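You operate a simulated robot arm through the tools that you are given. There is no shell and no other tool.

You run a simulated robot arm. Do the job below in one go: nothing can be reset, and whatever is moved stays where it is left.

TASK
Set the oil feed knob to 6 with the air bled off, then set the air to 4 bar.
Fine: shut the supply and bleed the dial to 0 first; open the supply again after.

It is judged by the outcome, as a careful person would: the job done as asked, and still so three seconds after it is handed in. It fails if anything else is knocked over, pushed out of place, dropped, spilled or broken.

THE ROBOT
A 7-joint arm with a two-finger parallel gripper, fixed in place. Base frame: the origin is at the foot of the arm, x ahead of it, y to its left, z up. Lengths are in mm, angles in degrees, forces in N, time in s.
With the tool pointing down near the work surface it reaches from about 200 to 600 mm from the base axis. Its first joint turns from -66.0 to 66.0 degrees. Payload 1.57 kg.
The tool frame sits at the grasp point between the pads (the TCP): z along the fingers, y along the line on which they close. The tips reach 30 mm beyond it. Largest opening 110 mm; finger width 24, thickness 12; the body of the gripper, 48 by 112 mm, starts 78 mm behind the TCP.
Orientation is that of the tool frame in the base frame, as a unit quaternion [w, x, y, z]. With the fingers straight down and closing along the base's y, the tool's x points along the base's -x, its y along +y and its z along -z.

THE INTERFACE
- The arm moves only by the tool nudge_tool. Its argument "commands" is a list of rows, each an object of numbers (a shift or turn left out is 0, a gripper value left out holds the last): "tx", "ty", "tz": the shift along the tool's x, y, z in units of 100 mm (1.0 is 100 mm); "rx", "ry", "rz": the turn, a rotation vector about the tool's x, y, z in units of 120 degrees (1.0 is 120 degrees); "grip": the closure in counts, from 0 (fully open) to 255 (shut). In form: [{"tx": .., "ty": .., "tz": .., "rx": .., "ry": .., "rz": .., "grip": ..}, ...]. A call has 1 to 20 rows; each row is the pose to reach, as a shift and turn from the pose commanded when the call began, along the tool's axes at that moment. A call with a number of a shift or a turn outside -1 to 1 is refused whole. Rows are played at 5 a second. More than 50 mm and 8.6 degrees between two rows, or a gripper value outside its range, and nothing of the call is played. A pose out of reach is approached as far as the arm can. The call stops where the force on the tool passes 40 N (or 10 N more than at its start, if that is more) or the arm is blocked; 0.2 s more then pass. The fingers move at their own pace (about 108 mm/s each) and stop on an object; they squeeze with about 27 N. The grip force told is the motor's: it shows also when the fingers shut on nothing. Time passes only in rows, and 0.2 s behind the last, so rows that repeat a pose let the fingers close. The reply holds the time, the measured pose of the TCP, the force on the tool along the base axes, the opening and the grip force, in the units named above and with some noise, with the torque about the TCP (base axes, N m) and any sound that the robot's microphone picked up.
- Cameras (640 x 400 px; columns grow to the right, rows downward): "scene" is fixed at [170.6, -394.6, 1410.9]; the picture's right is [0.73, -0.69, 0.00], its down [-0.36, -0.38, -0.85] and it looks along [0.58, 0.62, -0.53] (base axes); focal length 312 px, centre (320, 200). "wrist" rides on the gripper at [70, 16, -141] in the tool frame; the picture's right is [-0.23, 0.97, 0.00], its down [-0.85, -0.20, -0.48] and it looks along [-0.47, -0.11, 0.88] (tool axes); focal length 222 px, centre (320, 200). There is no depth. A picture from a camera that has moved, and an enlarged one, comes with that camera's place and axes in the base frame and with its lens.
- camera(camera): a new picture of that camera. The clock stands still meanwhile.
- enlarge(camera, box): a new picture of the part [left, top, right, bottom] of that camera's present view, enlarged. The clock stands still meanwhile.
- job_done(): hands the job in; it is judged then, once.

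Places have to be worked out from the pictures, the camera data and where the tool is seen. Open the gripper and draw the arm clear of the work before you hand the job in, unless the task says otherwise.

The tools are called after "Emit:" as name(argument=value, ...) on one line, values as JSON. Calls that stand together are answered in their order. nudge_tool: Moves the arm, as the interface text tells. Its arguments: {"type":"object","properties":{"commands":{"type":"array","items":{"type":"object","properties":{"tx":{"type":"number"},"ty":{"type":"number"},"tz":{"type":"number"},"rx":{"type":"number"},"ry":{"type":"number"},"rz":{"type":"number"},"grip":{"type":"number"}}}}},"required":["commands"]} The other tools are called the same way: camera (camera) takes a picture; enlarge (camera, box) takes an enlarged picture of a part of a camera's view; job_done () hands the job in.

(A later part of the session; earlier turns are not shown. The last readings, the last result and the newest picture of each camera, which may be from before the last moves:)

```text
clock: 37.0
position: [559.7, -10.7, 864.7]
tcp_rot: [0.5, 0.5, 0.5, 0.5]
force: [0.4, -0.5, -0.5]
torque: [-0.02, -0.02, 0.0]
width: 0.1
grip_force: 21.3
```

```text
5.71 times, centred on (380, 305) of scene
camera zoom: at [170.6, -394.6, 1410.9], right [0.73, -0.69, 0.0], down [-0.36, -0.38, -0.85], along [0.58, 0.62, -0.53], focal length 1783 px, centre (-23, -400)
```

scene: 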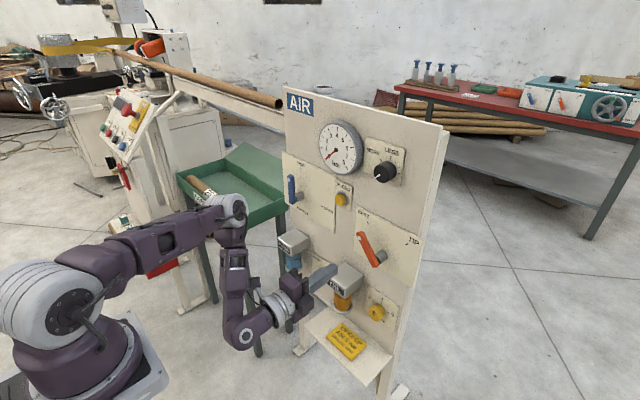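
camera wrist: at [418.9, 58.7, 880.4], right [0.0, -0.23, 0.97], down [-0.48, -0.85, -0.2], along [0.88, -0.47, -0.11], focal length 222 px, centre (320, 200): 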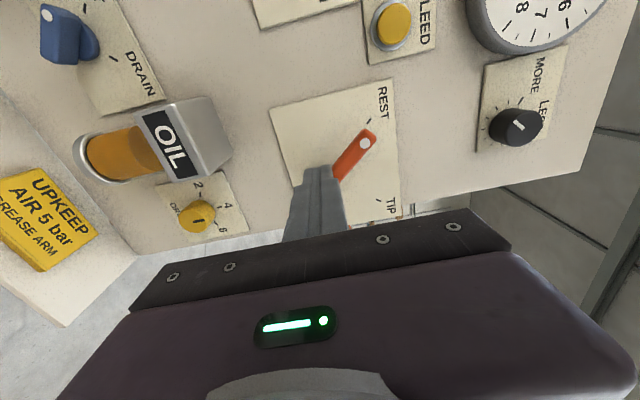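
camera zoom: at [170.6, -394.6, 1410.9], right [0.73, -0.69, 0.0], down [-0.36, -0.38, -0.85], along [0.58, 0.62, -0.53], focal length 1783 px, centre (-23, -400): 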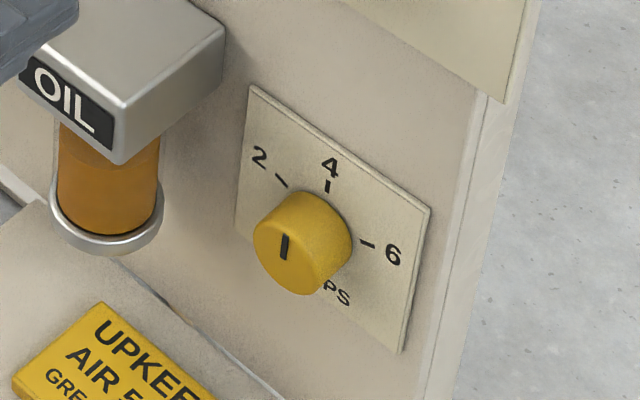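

Readings and positions:
- The oil knob points straight up at 4. Ticks 2 and 6 sit about ±68° to either side.
- Its face centre is about (686, -75, 660), diameter about 42 mm, standing about 27 mm proud of its plate.
- The OIL housing's right side is at y ≈ -2, with its bottom at z ≈ 700.

I'll pre-roll the tool -68° in free space, with the fingers partly open, while coming down in front of the knob. The turn then brings the wrist back to its known-good roll.

Emit:
nudge_tool(commands=[{"rz": -0.063, "tx": -0.07, "ty": -0.11, "grip": 60}, {"rz": -0.126, "tx": -0.14, "ty": -0.22}, {"rz": -0.189, "tx": -0.21, "ty": -0.33}, {"rz": -0.252, "tx": -0.28, "ty": -0.44}, {"rz": -0.315, "tx": -0.35, "ty": -0.55}, {"rz": -0.378, "tx": -0.42, "ty": -0.66}, {"rz": -0.441, "tx": -0.49, "ty": -0.77}, {"rz": -0.504, "tx": -0.56, "ty": -0.88}, {"rz": -0.567, "tx": -0.64, "ty": -1.0}, {"rz": -0.567, "tx": -0.64, "ty": -1.0}])

Emit:
camera(camera="wrist")

Emit:
camera(camera="scene")

```text
clock: 39.2
position: [559.6, -73.9, 764.7]
tcp_rot: [0.694, 0.134, 0.694, 0.133]
force: [0.1, 0.0, 0.2]
torque: [0.03, 0.0, 0.02]
width: 84.0
grip_force: 0.1
```

```text
taken
camera wrist: at [418.7, -34.0, 705.5], right [0.0, 0.82, 0.57], down [-0.48, -0.5, 0.72], along [0.88, -0.27, 0.39], focal length 222 px, centre (320, 200)
```

wrist: 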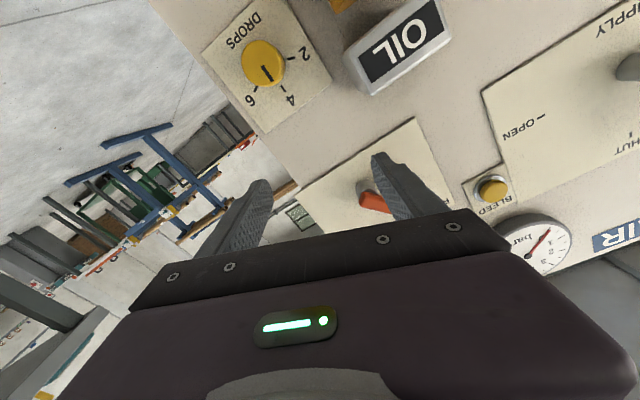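

```text
taken
```

scene: 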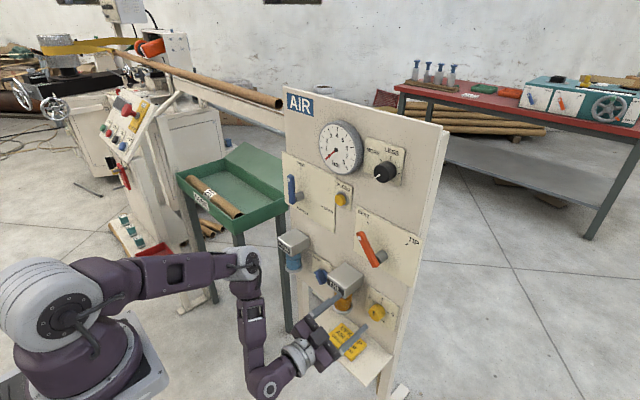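

The roll tracked well and the hand is now centred over y = -74 at z = 765. I'll enlarge the knob from this angle for a precise centre.

Emit:
enlarge(camera="wrist", box=[190, 0, 350, 100])

```text
4.00 times, centred on (270, 50) of wrist
camera zoom: at [418.7, -34.0, 705.5], right [0.0, 0.82, 0.57], down [-0.48, -0.5, 0.72], along [0.88, -0.27, 0.39], focal length 888 px, centre (520, 800)
```

zoom: 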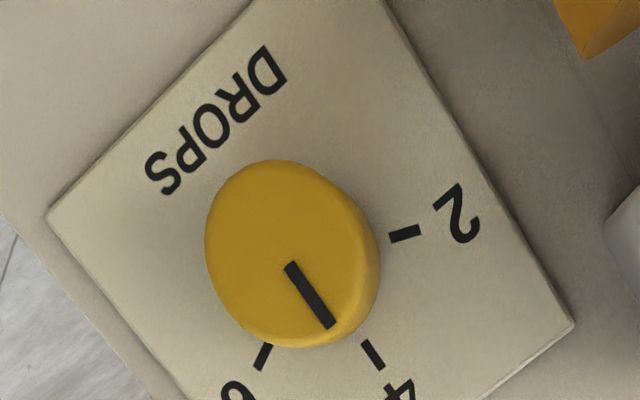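

This view confirms the knob centre at (y -75.7, z 659.7), the pointer straight up at 4, and the 6 tick 67.7° clockwise. I'll lower to the knob's height, still about 95 mm in front of it.

Emit:
nudge_tool(commands=[{"tx": 0.24, "ty": -0.1}, {"tx": 0.48, "ty": -0.2}, {"tx": 0.72, "ty": -0.3}, {"tx": 0.968, "ty": -0.408}, {"tx": 0.968, "ty": -0.408}])

Emit:
camera(camera="wrist")

Emit:
enlarge(camera="scene", box=[280, 250, 440, 350])

```text
clock: 40.4
position: [558.9, -74.6, 695.0]
tcp_rot: [0.694, 0.135, 0.694, 0.136]
force: [0.3, 0.1, -0.9]
torque: [-0.02, 0.0, 0.0]
width: 84.1
grip_force: 0.1
out of reach, approached as far as the arm can: row 3, 4, 5
```

```text
taken
camera wrist: at [419.0, -33.6, 637.0], right [0.0, 0.82, 0.57], down [-0.48, -0.5, 0.72], along [0.88, -0.28, 0.39], focal length 222 px, centre (320, 200)
```

wrist: 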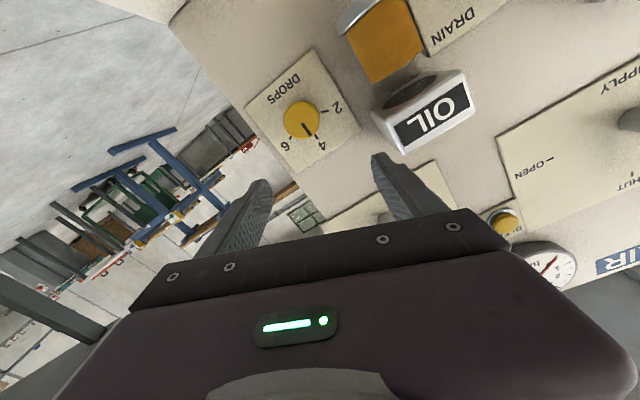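

```text
4.00 times, centred on (360, 300) of scene
camera zoom: at [170.6, -394.6, 1410.9], right [0.73, -0.69, 0.0], down [-0.36, -0.38, -0.85], along [0.58, 0.62, -0.53], focal length 1248 px, centre (160, -200)
```

zoom: 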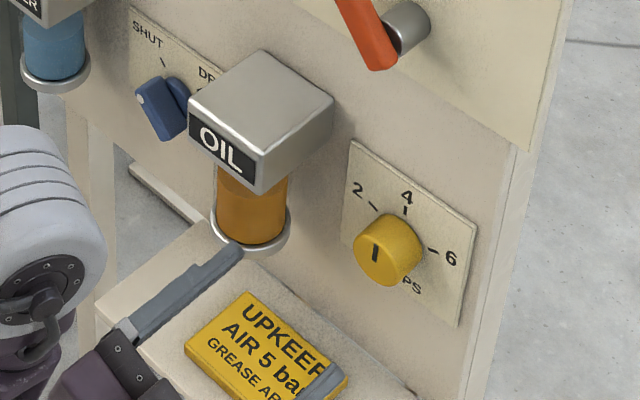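

The arm can't get lower than z ≈ 695 this close in. I'll move forward first so the tips stop about 17 mm short of the knob face, then lower from there.

Emit:
nudge_tool(commands=[{"tz": 0.2}, {"tz": 0.4}, {"tz": 0.6}, {"tz": 0.78}, {"tz": 0.78}])

Emit:
nudge_tool(commands=[{"tx": 0.08, "ty": -0.036}, {"tx": 0.16, "ty": -0.073}, {"tx": 0.24, "ty": -0.109}, {"tx": 0.323, "ty": -0.142}, {"tx": 0.323, "ty": -0.142}])

Emit:
camera(camera="wrist")

Emit:
enlarge(camera="scene", box=[280, 250, 440, 350])

```text
clock: 41.6
position: [637.1, -72.9, 694.3]
tcp_rot: [0.694, 0.135, 0.694, 0.134]
force: [-0.7, -0.4, -0.8]
torque: [0.01, 0.02, -0.02]
width: 84.2
grip_force: 0.0
```

```text
clock: 42.8
position: [638.6, -74.9, 691.5]
tcp_rot: [0.694, 0.134, 0.694, 0.135]
force: [0.5, -0.2, 0.0]
torque: [-0.01, 0.0, 0.01]
width: 84.1
grip_force: 0.0
out of reach, approached as far as the arm can: row 1, 2, 3, 4, 5
```

```text
taken
camera wrist: at [498.2, -34.0, 632.2], right [0.0, 0.82, 0.57], down [-0.48, -0.5, 0.72], along [0.88, -0.28, 0.39], focal length 222 px, centre (320, 200)
```

wrist: 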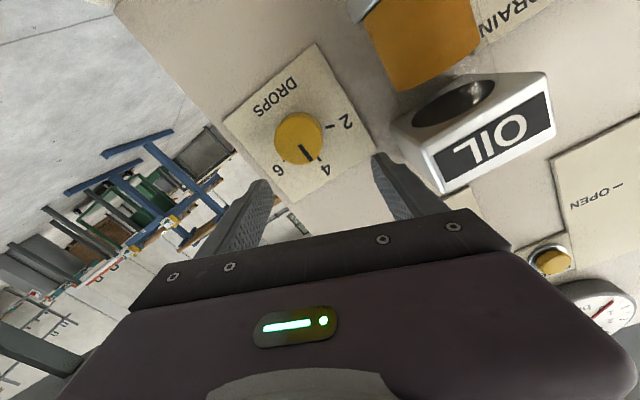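

```text
4.00 times, centred on (360, 300) of scene
camera zoom: at [170.6, -394.6, 1410.9], right [0.73, -0.69, 0.0], down [-0.36, -0.38, -0.85], along [0.58, 0.62, -0.53], focal length 1248 px, centre (160, -200)
```

zoom: 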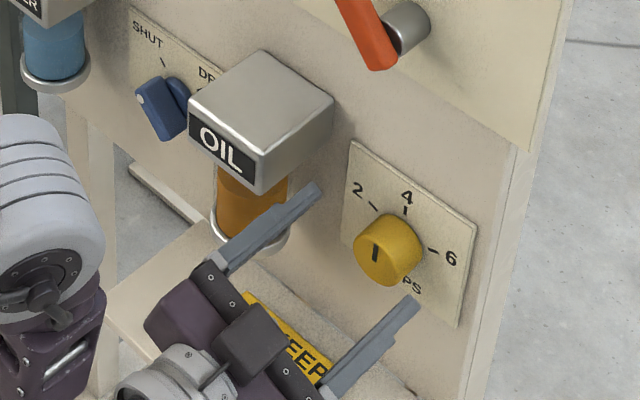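

Lowering is blocked at z ≈ 691 in this roll. I'll test whether the roll is the cause by rolling back 34° here, with the tips still clear in front of the knob, and trying a small lowering.

Emit:
nudge_tool(commands=[{"rz": 0.06}, {"rz": 0.12}, {"rz": 0.18}, {"rz": 0.24}, {"rz": 0.283}, {"rz": 0.283}])

```text
clock: 44.2
position: [639.1, -73.5, 689.8]
tcp_rot: [0.625, 0.332, 0.624, 0.332]
force: [0.6, -0.1, 0.7]
torque: [0.01, -0.01, -0.02]
width: 84.2
grip_force: 0.1
```

Roll went fine. Now a test lowering of 15 mm at this roll.

Emit:
nudge_tool(commands=[{"tx": 0.035, "ty": -0.066}, {"tx": 0.071, "ty": -0.133}, {"tx": 0.071, "ty": -0.133}])

Emit:
camera(camera="scene")

```text
clock: 45.0
position: [639.4, -74.1, 690.1]
tcp_rot: [0.625, 0.332, 0.625, 0.331]
force: [0.0, 0.6, 0.1]
torque: [-0.02, 0.02, 0.0]
width: 84.2
grip_force: 0.1
out of reach, approached as far as the arm can: row 1, 2, 3
```

```text
taken
```

scene: 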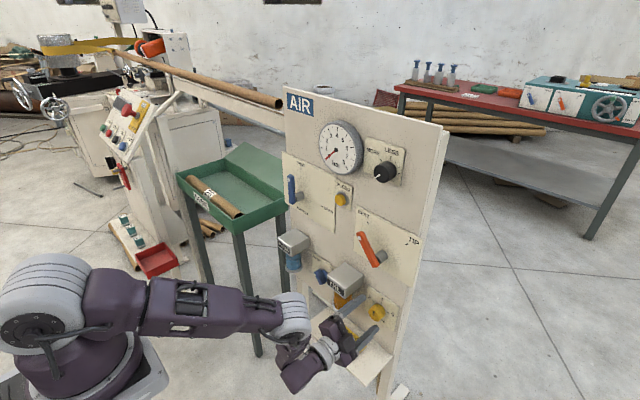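

The upper arm seems to be at its lower limit for a level tool. Pitching the tool nose-down about 8° keeps the wrist higher while the fingertips reach the knob, so I'll pitch in place and try lowering again.

Emit:
nudge_tool(commands=[{"rx": 0.0276, "ry": 0.0186}, {"rx": 0.0553, "ry": 0.0373}, {"rx": 0.0553, "ry": 0.0373}])

```text
clock: 45.8
position: [641.0, -74.4, 689.3]
tcp_rot: [0.579, 0.354, 0.667, 0.308]
force: [-0.2, -0.9, -0.2]
torque: [0.04, 0.01, -0.02]
width: 84.1
grip_force: 0.1
```

The pitch was accepted: the tool axis is now 8° nose-down. I'll try lowering about 27 mm to the knob's height.

Emit:
nudge_tool(commands=[{"tx": 0.046, "ty": -0.076, "tz": 0.013}, {"tx": 0.093, "ty": -0.153, "tz": 0.025}, {"tx": 0.139, "ty": -0.229, "tz": 0.038}, {"tx": 0.139, "ty": -0.229, "tz": 0.038}])

```text
clock: 46.8
position: [639.8, -75.6, 662.6]
tcp_rot: [0.579, 0.353, 0.667, 0.309]
force: [-0.2, 0.2, 0.3]
torque: [-0.02, 0.01, -0.03]
width: 84.1
grip_force: 0.1
```

The knob's height is reached, at z = 662.6. I'll roll back -34° here so the full 68° turn ends in the known-good roll, then check with the cameras.

Emit:
nudge_tool(commands=[{"rz": -0.06}, {"rz": -0.12}, {"rz": -0.18}, {"rz": -0.24}, {"rz": -0.283}, {"rz": -0.283}])

Emit:
camera(camera="wrist")

Emit:
enlarge(camera="scene", box=[300, 250, 440, 340])

```text
clock: 48.2
position: [640.1, -75.2, 662.5]
tcp_rot: [0.644, 0.143, 0.741, 0.124]
force: [-0.2, 0.1, -0.7]
torque: [0.03, 0.02, -0.02]
width: 83.8
grip_force: 0.0
```

```text
taken
camera wrist: at [491.8, -35.3, 624.3], right [0.08, 0.82, 0.57], down [-0.37, -0.5, 0.78], along [0.92, -0.27, 0.27], focal length 222 px, centre (320, 200)
```

wrist: 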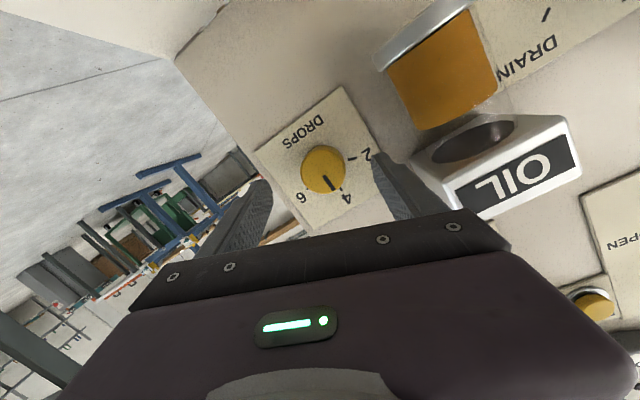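

```text
4.44 times, centred on (370, 295) of scene
camera zoom: at [170.6, -394.6, 1410.9], right [0.73, -0.69, 0.0], down [-0.36, -0.38, -0.85], along [0.58, 0.62, -0.53], focal length 1387 px, centre (98, -222)
```

zoom: 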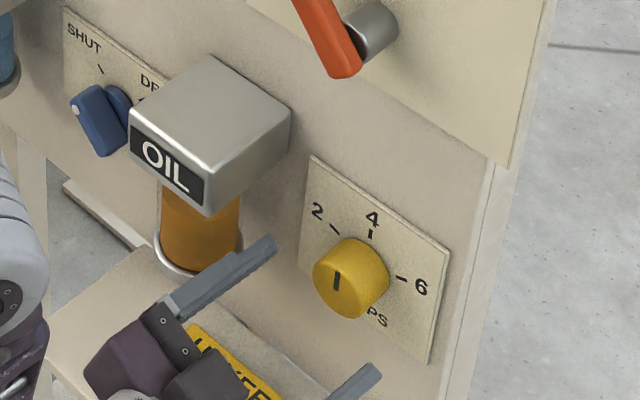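

There's clearance of about 20 mm to the oil cup, and the fingers straddle the knob. I'll narrow the opening to about 70 mm and advance 36 mm horizontally so the pads surround the knob.

Emit:
nudge_tool(commands=[{"tx": -0.012, "ty": 0.005, "tz": 0.09, "grip": 92}, {"tx": -0.024, "ty": 0.009, "tz": 0.18}, {"tx": -0.036, "ty": 0.014, "tz": 0.27}, {"tx": -0.047, "ty": 0.0185, "tz": 0.356}, {"tx": -0.047, "ty": 0.0185, "tz": 0.356}])

Emit:
camera(camera="wrist")

Emit:
enlarge(camera="scene", box=[300, 250, 440, 340])

```text
clock: 49.4
position: [675.3, -75.9, 663.3]
tcp_rot: [0.645, 0.144, 0.741, 0.124]
force: [-0.1, -0.4, 0.9]
torque: [-0.02, -0.03, -0.02]
width: 70.2
grip_force: 0.1
```

```text
taken
camera wrist: at [527.8, -35.3, 625.2], right [0.08, 0.82, 0.57], down [-0.37, -0.5, 0.78], along [0.92, -0.28, 0.27], focal length 222 px, centre (320, 200)
```

wrist: 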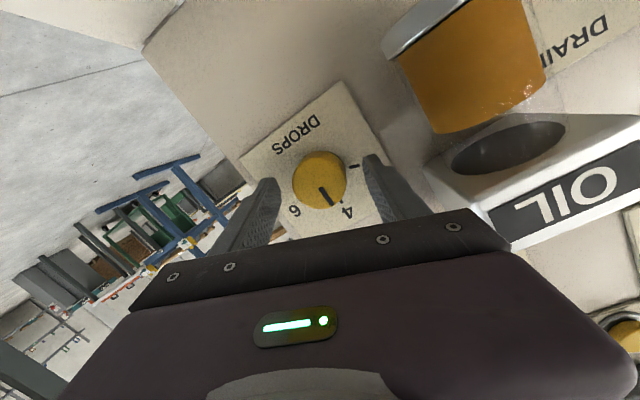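

```text
4.44 times, centred on (370, 295) of scene
camera zoom: at [170.6, -394.6, 1410.9], right [0.73, -0.69, 0.0], down [-0.36, -0.38, -0.85], along [0.58, 0.62, -0.53], focal length 1387 px, centre (98, -222)
```

zoom: 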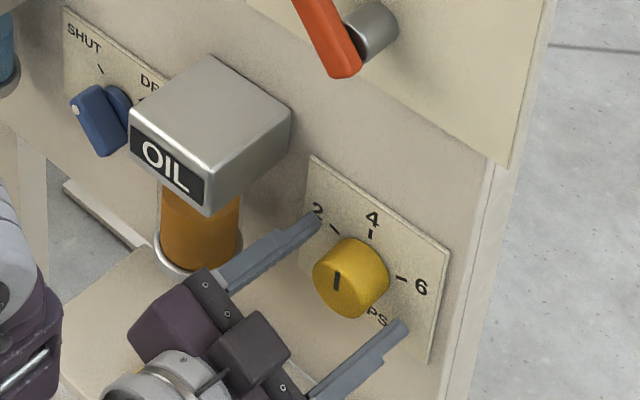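

The fingers straddle the knob evenly. I'll close on it and hold position while the grip settles.

Emit:
nudge_tool(commands=[{"grip": 255}, {"grip": 255}, {"grip": 255}, {"grip": 255}])

Emit:
enlarge(camera="wrist", box=[220, 120, 420, 245])

```text
clock: 50.4
position: [674.7, -74.9, 663.4]
tcp_rot: [0.644, 0.144, 0.741, 0.125]
force: [1.2, 0.1, -0.4]
torque: [0.0, -0.44, 0.92]
width: 42.1
grip_force: 44.5
```

```text
3.20 times, centred on (320, 182) of wrist
camera zoom: at [527.7, -35.3, 625.2], right [0.08, 0.82, 0.57], down [-0.37, -0.5, 0.78], along [0.92, -0.28, 0.27], focal length 711 px, centre (320, 256)
```

zoom: 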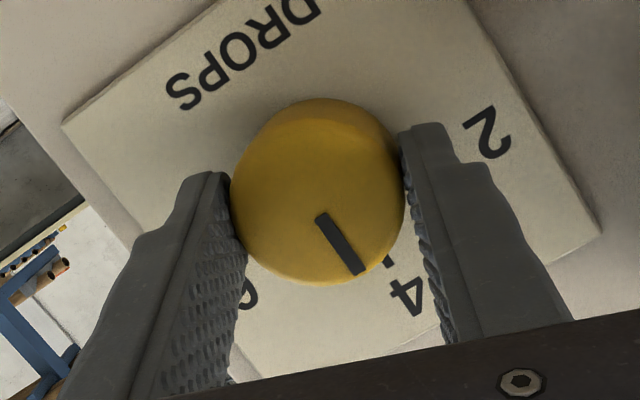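

The knob is gripped firmly, 42.1 mm wide with little side load. I'll roll +63° clockwise in steps, then check the pointer before the final few degrees.

Emit:
nudge_tool(commands=[{"rz": 0.055}, {"rz": 0.11}, {"rz": 0.165}, {"rz": 0.22}, {"rz": 0.275}, {"rz": 0.33}, {"rz": 0.385}, {"rz": 0.44}, {"rz": 0.49}, {"rz": 0.525}, {"rz": 0.525}])

Emit:
camera(camera="wrist")

Emit:
enlarge(camera="scene", box=[300, 250, 440, 340])

```text
clock: 52.8
position: [674.7, -76.8, 661.6]
tcp_rot: [0.484, 0.51, 0.556, 0.443]
force: [-7.7, 0.4, 8.6]
torque: [-0.01, -0.95, 0.9]
width: 43.0
grip_force: 44.9
```

```text
taken
camera wrist: at [537.0, -5.5, 692.6], right [0.14, -0.14, 0.98], down [-0.49, -0.87, -0.06], along [0.86, -0.47, -0.19], focal length 222 px, centre (320, 200)
```

wrist: 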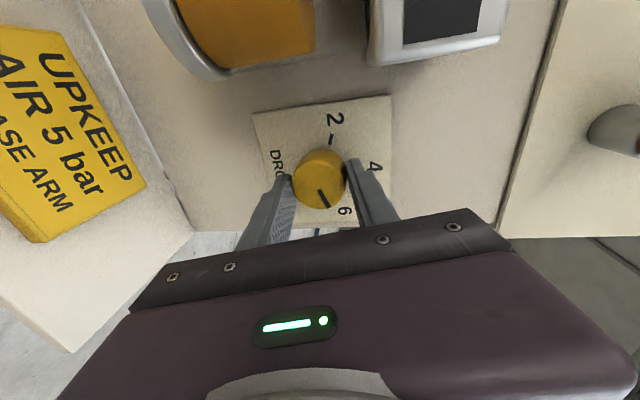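

```text
4.44 times, centred on (370, 295) of scene
camera zoom: at [170.3, -394.6, 1410.9], right [0.73, -0.69, 0.0], down [-0.36, -0.38, -0.85], along [0.58, 0.62, -0.53], focal length 1387 px, centre (98, -222)
```

zoom: 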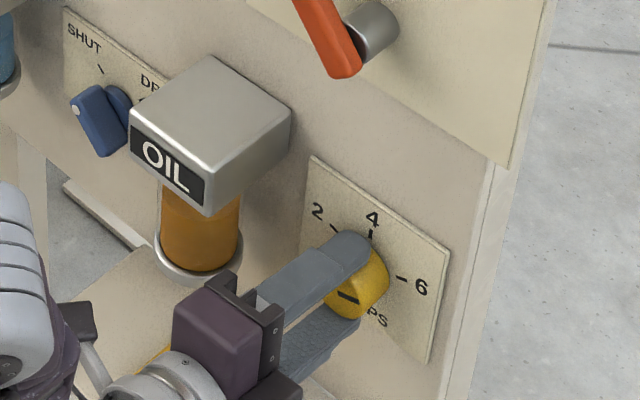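

The knob turned with the hand. I'll enlarge to measure the pointer against the 6 tick.

Emit:
enlarge(camera="wrist", box=[250, 90, 410, 240])

Emit:
enlarge(camera="scene", box=[355, 290, 405, 325])

```text
2.67 times, centred on (330, 165) of wrist
camera zoom: at [537.0, -5.5, 692.6], right [0.14, -0.14, 0.98], down [-0.49, -0.87, -0.06], along [0.86, -0.47, -0.19], focal length 592 px, centre (293, 293)
```

zoom: 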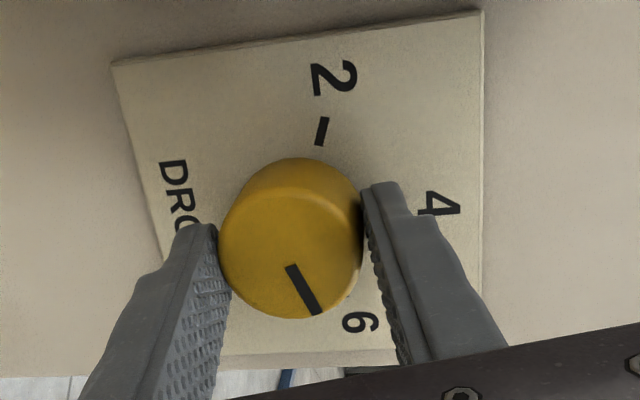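

```text
11.43 times, centred on (380, 308) of scene
camera zoom: at [170.3, -394.6, 1410.9], right [0.73, -0.69, 0.0], down [-0.36, -0.38, -0.85], along [0.58, 0.62, -0.53], focal length 3567 px, centre (-366, -1029)
```

zoom: 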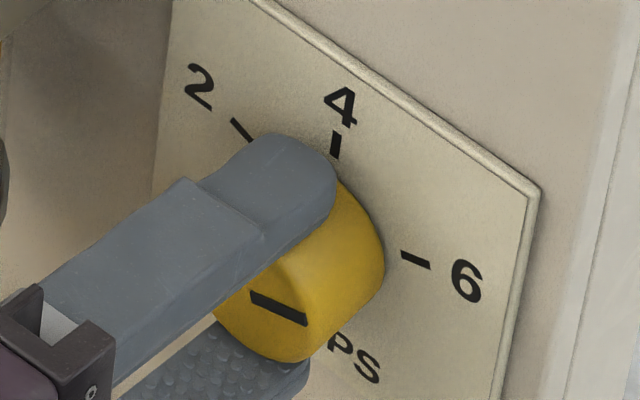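

Pointer direction estimates scatter, 71–76° against the tick's 68°, so I'll take tighter close-ups before adjusting anything.

Emit:
enlarge(camera="wrist", box=[290, 140, 370, 225])

Emit:
enlarge(camera="scene", box=[368, 298, 400, 320])

```text
4.71 times, centred on (330, 182) of wrist
camera zoom: at [537.0, -5.5, 692.6], right [0.14, -0.14, 0.98], down [-0.49, -0.87, -0.06], along [0.86, -0.47, -0.19], focal length 1045 px, centre (273, 282)
```

zoom: 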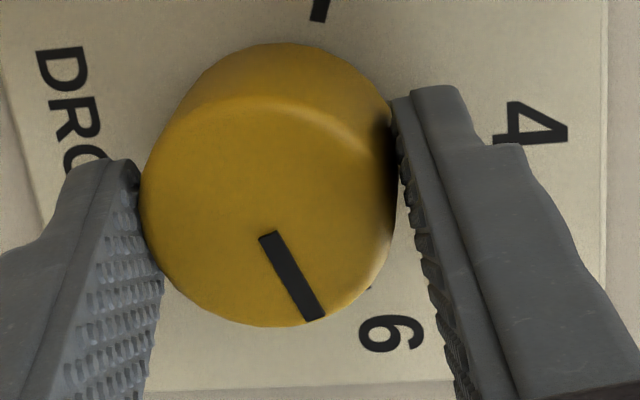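

```text
16.00 times, centred on (384, 309) of scene
camera zoom: at [170.3, -394.6, 1410.9], right [0.73, -0.69, 0.0], down [-0.36, -0.38, -0.85], along [0.58, 0.62, -0.53], focal length 4993 px, centre (-704, -1544)
```

zoom: 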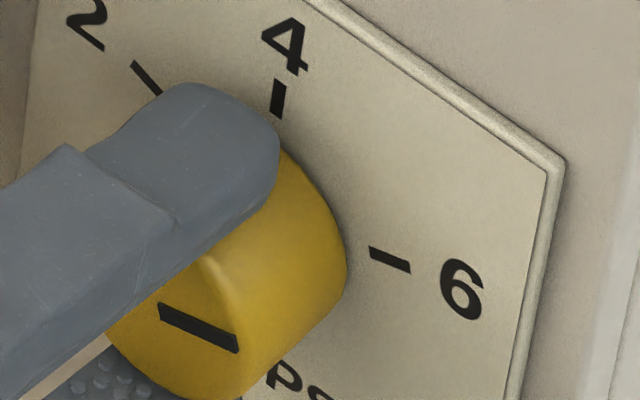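

The tightest close-ups show the pointer parallel to the 6 tick: 66.6° (scene) and 70.4° (wrist) against the tick's 68°. I'll open the fingers, back straight out and look again without obstruction.

Emit:
nudge_tool(commands=[{"grip": 92}, {"grip": 92}, {"tx": 0.001, "ty": -0.014, "tz": -0.1, "grip": 92}, {"tx": 0.003, "ty": -0.035, "tz": -0.25}, {"tx": 0.005, "ty": -0.062, "tz": -0.45}, {"tx": 0.007, "ty": -0.09, "tz": -0.65}, {"tx": 0.007, "ty": -0.09, "tz": -0.65}])

Emit:
camera(camera="wrist")

Emit:
enlarge(camera="scene", box=[360, 290, 410, 325])

```text
clock: 54.4
position: [609.0, -74.8, 662.8]
tcp_rot: [0.484, 0.51, 0.556, 0.443]
force: [-0.7, -0.3, -0.3]
torque: [0.02, -0.01, 0.0]
width: 70.3
grip_force: 0.0
```

```text
taken
camera wrist: at [471.1, -5.7, 692.0], right [0.14, -0.14, 0.98], down [-0.49, -0.87, -0.06], along [0.86, -0.47, -0.19], focal length 222 px, centre (320, 200)
```

wrist: 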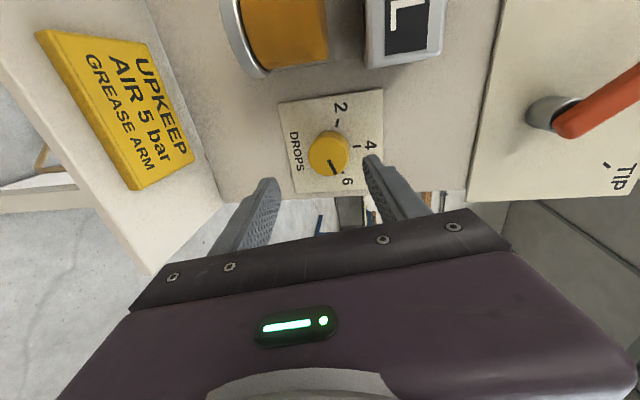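

```text
11.43 times, centred on (385, 308) of scene
camera zoom: at [170.6, -394.6, 1410.9], right [0.73, -0.69, 0.0], down [-0.36, -0.38, -0.85], along [0.58, 0.62, -0.53], focal length 3567 px, centre (-423, -1029)
```

zoom: 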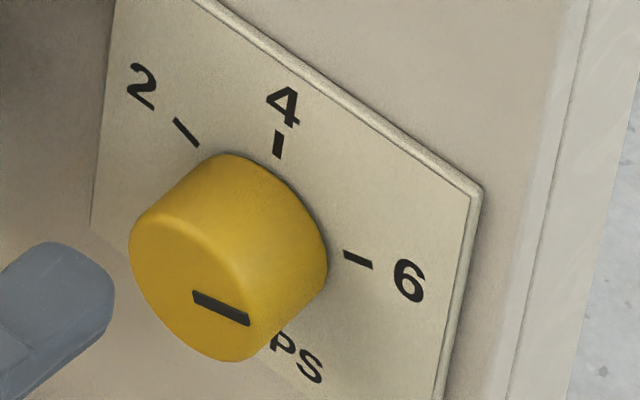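

The scene close-up shows the pointer at about 70° and the 6 tick line at about 70°, i.e. parallel. I'll take one more unobstructed wrist close-up to confirm.

Emit:
enlarge(camera="wrist", box=[275, 85, 395, 200])

```text
3.48 times, centred on (335, 142) of wrist
camera zoom: at [471.1, -5.7, 692.0], right [0.14, -0.14, 0.98], down [-0.49, -0.87, -0.06], along [0.86, -0.47, -0.19], focal length 773 px, centre (268, 400)
```

zoom: 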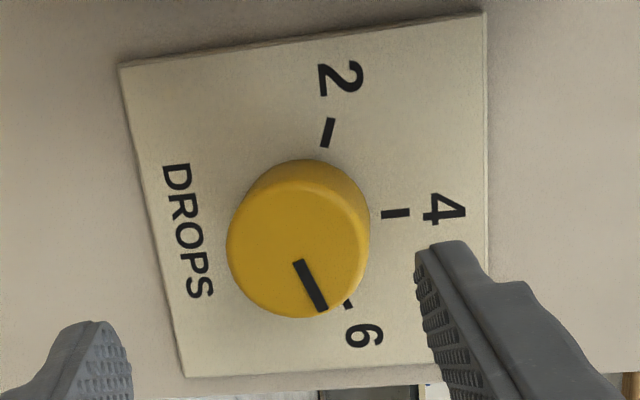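

Measured across views, the pointer is at about 69–70° with the 6 tick at about 68°, so the oil knob is on 6. Now I'll back off and rise away from the shelf area, closing the fingers again for the supply lever.

Emit:
nudge_tool(commands=[{"tx": -0.005, "ty": 0.05, "tz": -0.15, "grip": 255}, {"tx": -0.02, "ty": 0.26, "tz": -0.3}, {"tx": -0.04, "ty": 0.48, "tz": -0.42}, {"tx": -0.06, "ty": 0.7, "tz": -0.53}, {"tx": -0.081, "ty": 0.917, "tz": -0.634}, {"tx": -0.081, "ty": 0.917, "tz": -0.634}])

Emit:
nudge_tool(commands=[{"rx": -0.0333}, {"rx": -0.0667}, {"rx": -0.0667}])

```text
clock: 55.8
position: [558.5, -75.3, 762.7]
tcp_rot: [0.484, 0.51, 0.556, 0.444]
force: [-0.1, -0.1, 0.7]
torque: [0.01, 0.0, 0.02]
width: 0.1
grip_force: 20.9
```

```text
clock: 56.6
position: [560.4, -74.8, 763.2]
tcp_rot: [0.518, 0.474, 0.525, 0.481]
force: [-0.1, -0.5, -1.4]
torque: [-0.03, 0.03, -0.02]
width: 0.0
grip_force: 20.9
```

The tool is level again with a 5° residual roll. I'll correct the roll and travel in clear space (x ≈ 560) up and left toward the far side of the supply lever.

Emit:
nudge_tool(commands=[{"tx": 0.29, "ty": 0.19, "rz": 0.014, "ry": -0.002}, {"tx": 0.58, "ty": 0.386, "rz": 0.028, "ry": -0.0045}, {"tx": 0.872, "ty": 0.579, "rz": 0.042, "ry": -0.0067}, {"tx": 0.872, "ty": 0.579, "rz": 0.042, "ry": -0.0067}])

Emit:
nudge_tool(commands=[{"tx": 0.3, "ty": 0.17}, {"tx": 0.6, "ty": 0.34}, {"tx": 0.92, "ty": 0.5}, {"tx": 0.92, "ty": 0.5}])

Emit:
nudge_tool(commands=[{"tx": 0.3, "ty": 0.17}, {"tx": 0.6, "ty": 0.34}, {"tx": 0.92, "ty": 0.5}, {"tx": 0.92, "ty": 0.5}])

Emit:
camera(camera="wrist")

Emit:
camera(camera="scene")

```text
clock: 57.6
position: [558.0, 15.3, 812.4]
tcp_rot: [0.501, 0.501, 0.498, 0.5]
force: [0.2, 0.4, 0.5]
torque: [0.02, 0.01, -0.01]
width: 0.1
grip_force: 21.3
```

```text
clock: 58.6
position: [557.7, 108.2, 863.1]
tcp_rot: [0.501, 0.501, 0.499, 0.499]
force: [-0.1, -0.5, 0.2]
torque: [0.01, 0.01, 0.0]
width: 0.0
grip_force: 21.8
```

```text
clock: 59.6
position: [559.6, 199.5, 914.3]
tcp_rot: [0.5, 0.5, 0.5, 0.5]
force: [0.1, -0.3, -0.3]
torque: [0.0, 0.02, 0.05]
width: 0.0
grip_force: 21.6
```

```text
taken
camera wrist: at [418.3, 268.6, 929.7], right [0.0, -0.23, 0.97], down [-0.48, -0.85, -0.2], along [0.88, -0.47, -0.11], focal length 222 px, centre (320, 200)
```

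wrist: 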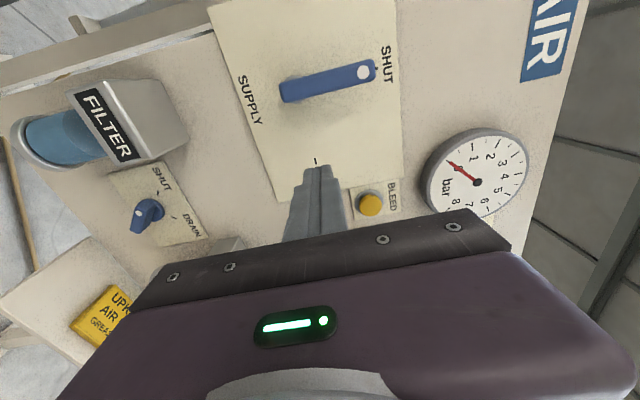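

```text
taken
```

scene: 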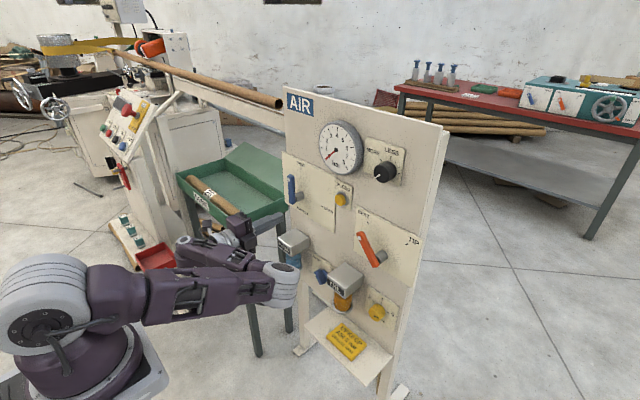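

The dial still reads 0 and the lever stands at SHUT. The elbow has dropped forward in this posture, so I'll check how near it is to the panel before going further.

Emit:
enlarge(camera="scene", box=[140, 200, 380, 350])

```text
2.67 times, centred on (260, 275) of scene
camera zoom: at [170.6, -394.6, 1410.9], right [0.73, -0.69, 0.0], down [-0.36, -0.38, -0.85], along [0.58, 0.62, -0.53], focal length 832 px, centre (480, 0)
```

zoom: 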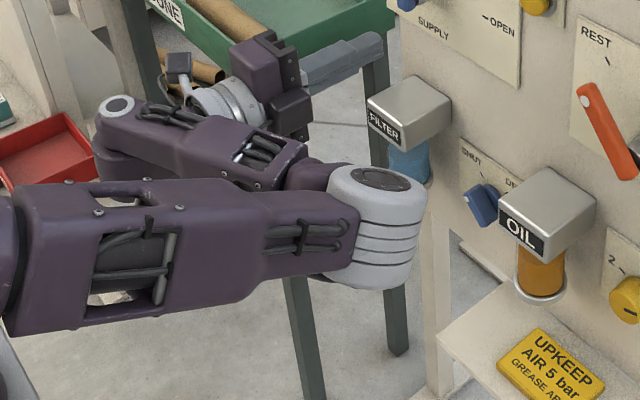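

The elbow is folded like a SCARA at roughly x ≈ 450–480, z ≈ 820–880, so there's at least 100 mm of room to the fittings. I'll move to the left side of the lever (y ≈ 296) still at x = 560 and re-check the elbow.

Emit:
nudge_tool(commands=[{"tx": 0.32, "ty": 0.16}, {"tx": 0.64, "ty": 0.32}, {"tx": 0.96, "ty": 0.47}, {"tx": 0.96, "ty": 0.47}])

Emit:
camera(camera="scene")

Emit:
camera(camera="wrist")

```text
clock: 60.6
position: [559.7, 296.1, 960.2]
tcp_rot: [0.5, 0.5, 0.5, 0.5]
force: [0.7, -0.3, 0.8]
torque: [-0.01, -0.01, 0.02]
width: 0.1
grip_force: 20.9
```

```text
taken
```

scene: 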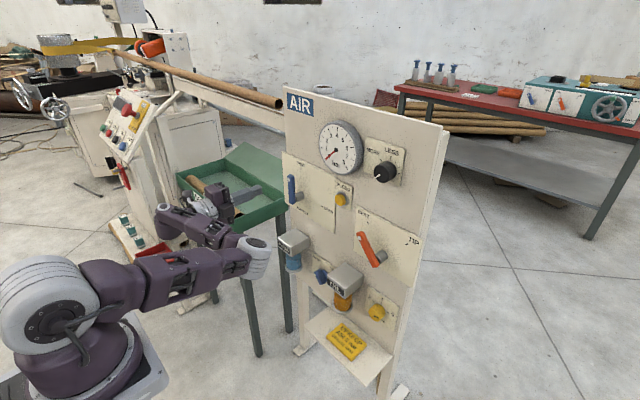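

```text
taken
camera wrist: at [418.7, 365.1, 976.4], right [0.0, -0.23, 0.97], down [-0.48, -0.85, -0.2], along [0.88, -0.47, -0.11], focal length 222 px, centre (320, 200)
```

wrist: 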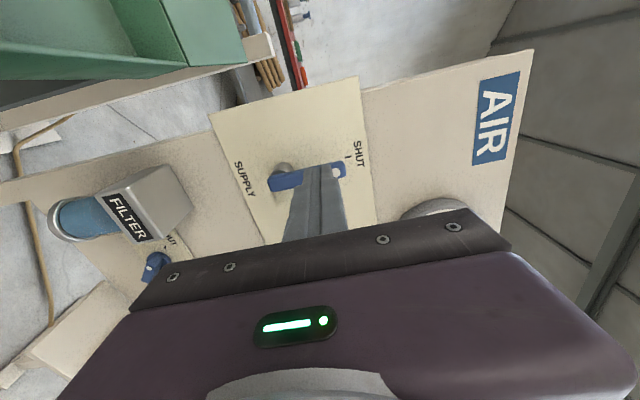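

The elbow swung back to the left with ample room. I'll advance 95 mm with the peg about 10 mm to the left of the vertical lever.

Emit:
nudge_tool(commands=[{"tz": 0.25}, {"tz": 0.5}, {"tz": 0.75}, {"tz": 0.96}, {"tz": 0.96}])

Emit:
camera(camera="scene")

Emit:
camera(camera="wrist")

```text
clock: 61.8
position: [656.3, 296.4, 960.0]
tcp_rot: [0.5, 0.501, 0.499, 0.5]
force: [-0.1, -0.1, 0.8]
torque: [0.0, -0.01, -0.02]
width: 0.0
grip_force: 21.3
```

```text
taken
```

scene: 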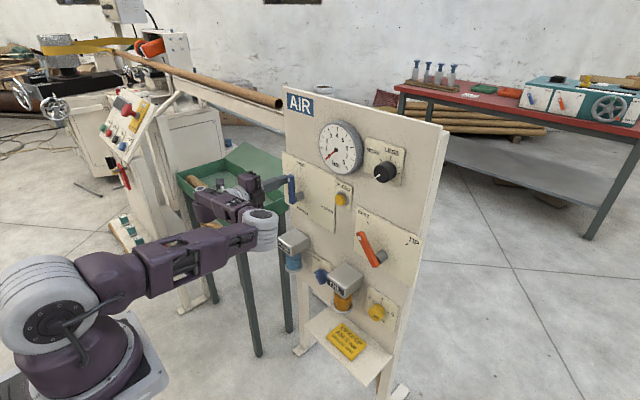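

```text
taken
camera wrist: at [515.4, 365.1, 976.5], right [0.0, -0.23, 0.97], down [-0.48, -0.85, -0.2], along [0.88, -0.47, -0.11], focal length 222 px, centre (320, 200)
```

wrist: 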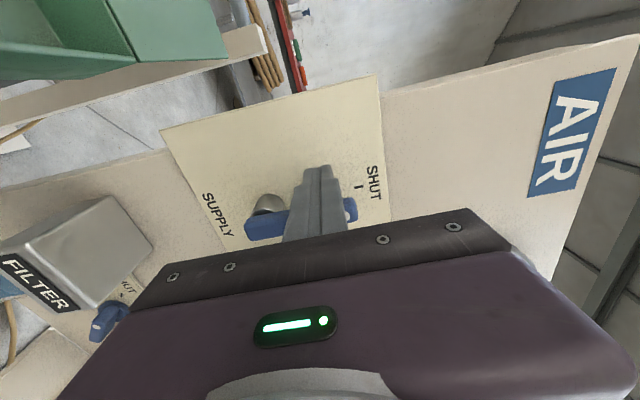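

The peg is left of the lever at its upper half. I'll push it right and down along the arc: first half, then check.

Emit:
nudge_tool(commands=[{"tx": -0.127, "ty": 0.01}, {"tx": -0.238, "ty": 0.037}, {"tx": -0.352, "ty": 0.045}, {"tx": -0.465, "ty": 0.032}, {"tx": -0.575, "ty": 0.0}])

Emit:
camera(camera="wrist")

Emit:
camera(camera="scene")

```text
clock: 63.0
position: [655.2, 237.7, 960.0]
tcp_rot: [0.501, 0.501, 0.499, 0.499]
force: [0.2, -0.3, -0.3]
torque: [0.0, 0.06, -0.01]
width: 0.0
grip_force: 21.5
```

```text
taken
camera wrist: at [514.2, 307.2, 976.6], right [0.0, -0.23, 0.97], down [-0.48, -0.85, -0.2], along [0.88, -0.47, -0.11], focal length 222 px, centre (320, 200)
```

wrist: 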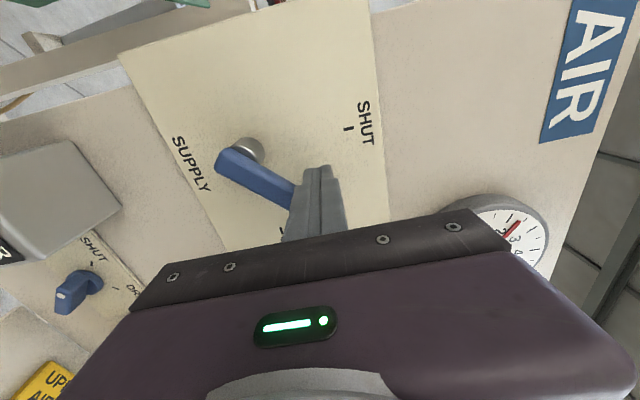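

```text
taken
```

scene: 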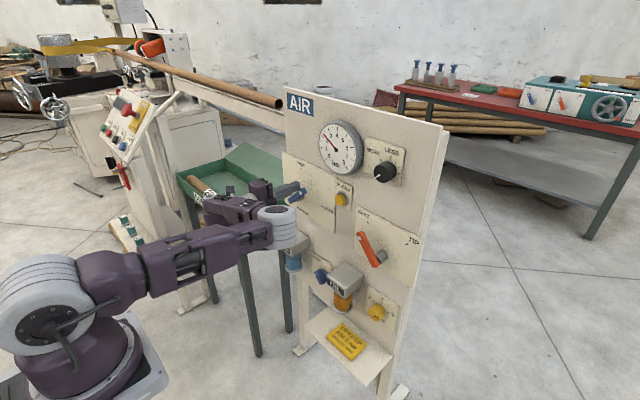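

Lever is about halfway and the dial is rising. I'll check the elbow's clearance in a close-up before finishing the arc.

Emit:
enlarge(camera="scene", box=[190, 150, 350, 280])

```text
3.08 times, centred on (270, 215) of scene
camera zoom: at [170.6, -394.6, 1410.9], right [0.73, -0.69, 0.0], down [-0.36, -0.38, -0.85], along [0.58, 0.62, -0.53], focal length 960 px, centre (474, 154)
```

zoom: 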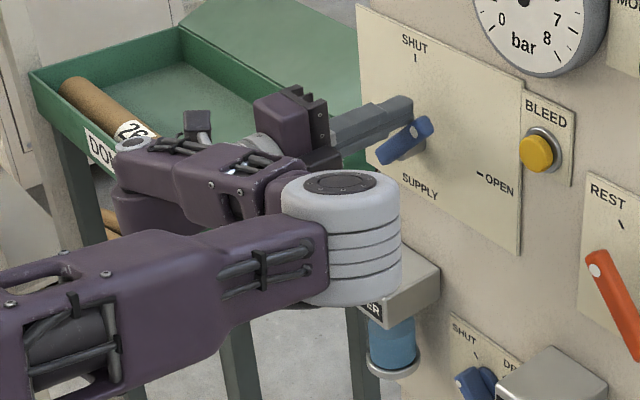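

The elbow front is around x ≈ 590, with at least 60 mm to the nearest fittings, so it's safe to finish. I'll complete the arc down to OPEN.

Emit:
nudge_tool(commands=[{"tx": -0.09, "ty": -0.05}, {"tx": -0.182, "ty": -0.118}, {"tx": -0.261, "ty": -0.201}, {"tx": -0.324, "ty": -0.295}, {"tx": -0.37, "ty": -0.4}, {"tx": -0.37, "ty": -0.42}, {"tx": -0.37, "ty": -0.42}])

Emit:
camera(camera="wrist")

Emit:
enlarge(camera="scene", box=[230, 110, 410, 240])

```text
clock: 64.6
position: [655.9, 201.1, 920.0]
tcp_rot: [0.501, 0.501, 0.497, 0.501]
force: [-6.2, 0.2, 17.5]
torque: [-0.16, -0.12, -0.05]
width: 0.1
grip_force: 21.5
```

```text
taken
camera wrist: at [514.4, 270.7, 935.8], right [0.0, -0.23, 0.97], down [-0.48, -0.85, -0.2], along [0.88, -0.47, -0.11], focal length 222 px, centre (320, 200)
```

wrist: 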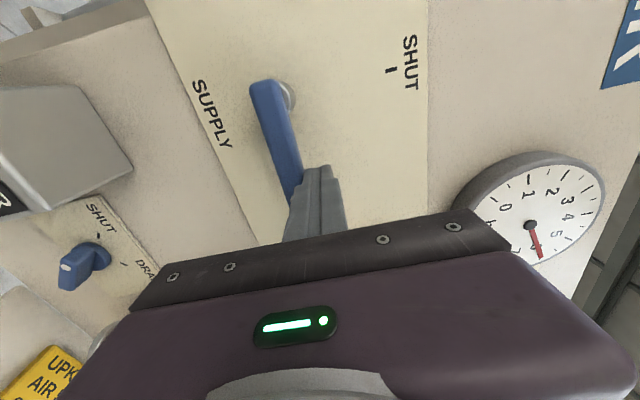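

```text
3.08 times, centred on (320, 175) of scene
camera zoom: at [170.1, -394.8, 1410.9], right [0.73, -0.69, 0.0], down [-0.36, -0.38, -0.85], along [0.58, 0.62, -0.53], focal length 960 px, centre (320, 277)
```

zoom: 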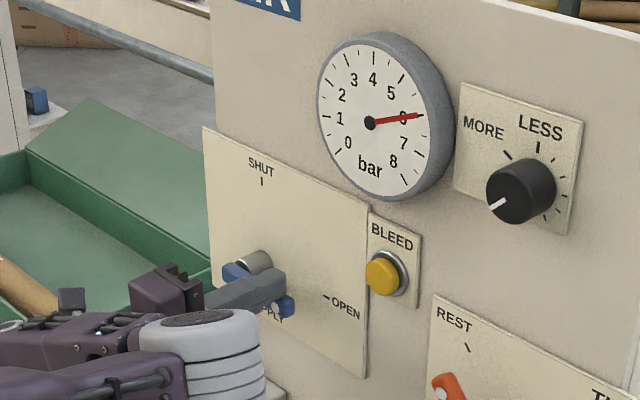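

The lever hit its OPEN stop (17 N) and the dial is back at 6 bar. I'll lift off and retreat straight back, then look at the lever and the regulator.

Emit:
nudge_tool(commands=[{"ty": 0.08}, {"ty": 0.1, "tz": -0.25}, {"ty": 0.15, "tz": -0.55}, {"ty": 0.3, "tz": -0.8}, {"ty": 0.5, "tz": -0.95}, {"ty": 0.5, "tz": -0.95}])

Emit:
camera(camera="wrist")

Emit:
camera(camera="scene")

```text
clock: 66.0
position: [561.1, 201.0, 968.9]
tcp_rot: [0.5, 0.501, 0.5, 0.5]
force: [-0.2, -0.8, -0.4]
torque: [-0.03, -0.02, -0.01]
width: 0.0
grip_force: 20.9
```

```text
taken
camera wrist: at [419.7, 270.9, 985.0], right [0.0, -0.23, 0.97], down [-0.48, -0.85, -0.2], along [0.88, -0.47, -0.11], focal length 222 px, centre (320, 200)
```

wrist: 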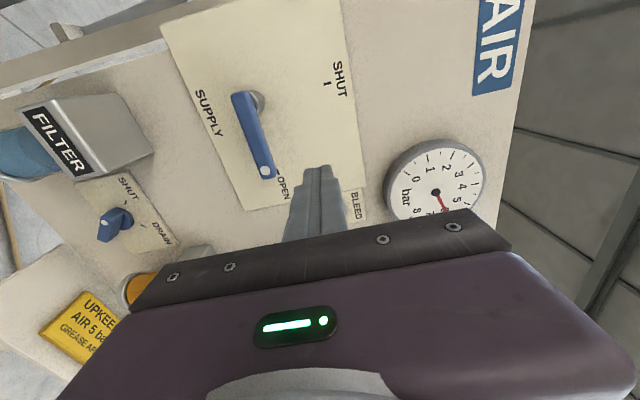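

```text
taken
```

scene: 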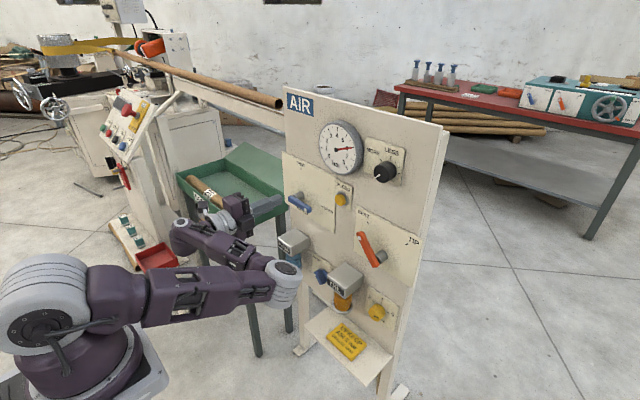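

The supply lever is on OPEN and the dial is at 6 bar.

The regulator knob face is at about (685, -46, 1100), about 42 mm across, with LESS at the top and MORE round the clockwise end. Its pointer is at about 225° clockwise, so 4 bar should need about 75° counter-clockwise. I'll raise the hand first, then check the elbow posture before crossing.

Emit:
nudge_tool(commands=[{"ty": 0.3, "tx": -0.1, "grip": 92}, {"ty": 0.6, "tx": -0.2}, {"ty": 0.9, "tx": -0.3}, {"ty": 1.0, "tx": -0.5}, {"ty": 1.0, "tx": -0.7}, {"ty": 1.0, "tx": -0.7}])

Emit:
camera(camera="scene")

```text
clock: 67.4
position: [559.2, 131.8, 1067.5]
tcp_rot: [0.5, 0.5, 0.5, 0.5]
force: [-0.4, 0.0, 0.2]
torque: [-0.03, -0.01, -0.01]
width: 70.2
grip_force: 0.0
out of reach, approached as far as the arm can: row 3
```

```text
taken
```

scene: 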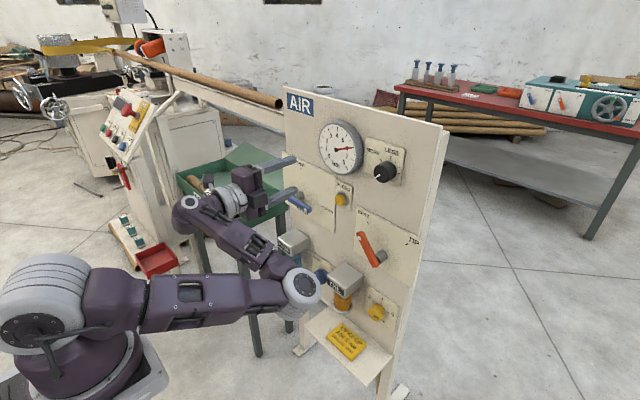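

The elbow now shows in front of the lower fittings in the image, so I'll zoom in to judge its real distance from the oil unit.

Emit:
enlarge(camera="scene", box=[200, 210, 400, 335])

Emit:
camera(camera="wrist")

```text
3.20 times, centred on (300, 272) of scene
camera zoom: at [170.6, -394.7, 1410.9], right [0.73, -0.69, 0.0], down [-0.36, -0.38, -0.85], along [0.58, 0.62, -0.53], focal length 999 px, centre (384, -32)
```

zoom: 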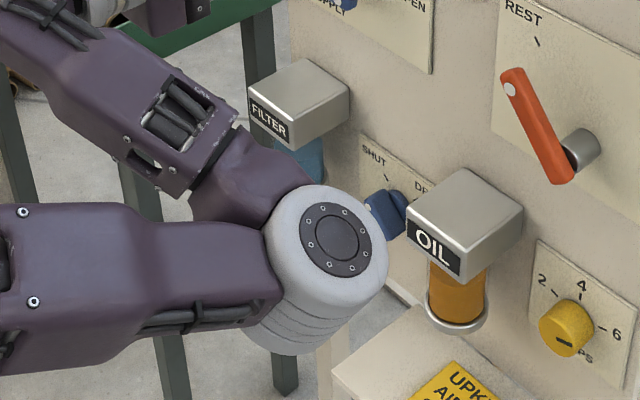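

```text
taken
camera wrist: at [419.3, 200.5, 1084.6], right [0.0, -0.23, 0.97], down [-0.48, -0.85, -0.2], along [0.88, -0.47, -0.11], focal length 222 px, centre (320, 200)
```

wrist: 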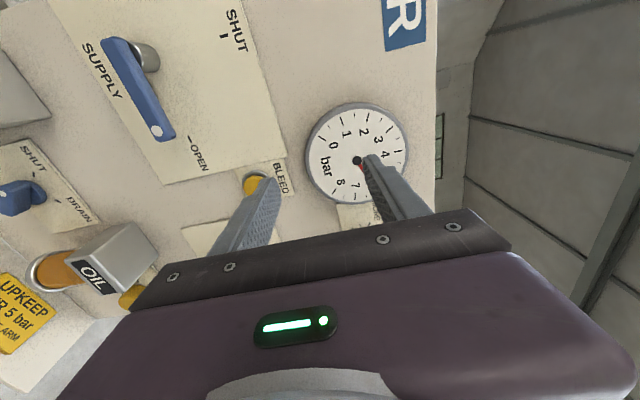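

The elbow is about 70 mm in front of the oil unit by its apparent size. Moving the hand right should rotate the whole arm right and take the elbow with it, so I'll cross in a limited step and re-check.

Emit:
nudge_tool(commands=[{"tx": -0.2, "ty": 0.05, "tz": -0.05}, {"tx": -0.4, "ty": 0.1, "tz": -0.1}, {"tx": -0.6, "ty": 0.15, "tz": -0.15}, {"tx": -0.8, "ty": 0.2, "tz": -0.2}, {"tx": -0.8, "ty": 0.2, "tz": -0.2}])

Emit:
camera(camera="scene")

```text
clock: 68.6
position: [568.7, 85.5, 1080.1]
tcp_rot: [0.499, 0.501, 0.5, 0.5]
force: [0.8, 0.3, -0.4]
torque: [0.02, 0.02, 0.0]
width: 70.3
grip_force: 0.0
out of reach, approached as far as the arm can: row 1, 2, 3, 4, 5
```

```text
taken
```

scene: 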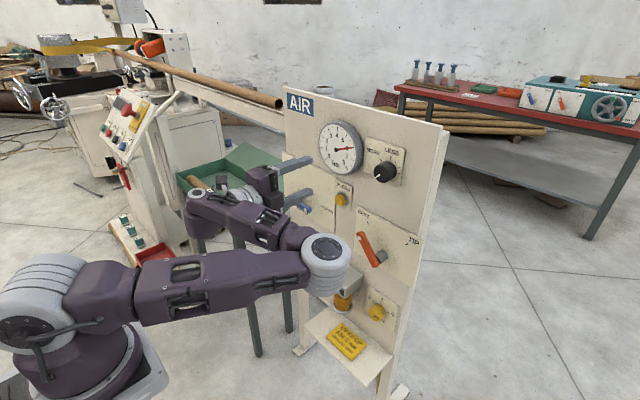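

The tight fold is limiting the lateral move. The elbow is now up and to the right, nearer the camera and well in front of the panel. Extending forward should relieve it, so I'll go toward (620, 20, 1100), keeping the tips about 40 mm short of the dial face.

Emit:
nudge_tool(commands=[{"tx": -0.16, "ty": 0.05, "tz": 0.13}, {"tx": -0.33, "ty": 0.1, "tz": 0.26}, {"tx": -0.5, "ty": 0.15, "tz": 0.39}, {"tx": -0.65, "ty": 0.2, "tz": 0.51}, {"tx": -0.65, "ty": 0.2, "tz": 0.51}])

Emit:
camera(camera="scene")

```text
clock: 69.8
position: [619.2, 19.6, 1098.7]
tcp_rot: [0.5, 0.501, 0.498, 0.5]
force: [-0.3, -0.4, 0.0]
torque: [0.02, 0.05, 0.0]
width: 70.5
grip_force: 0.1
```

```text
taken
```

scene: 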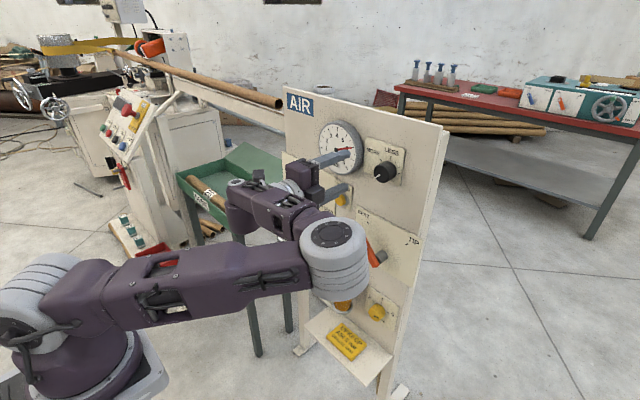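

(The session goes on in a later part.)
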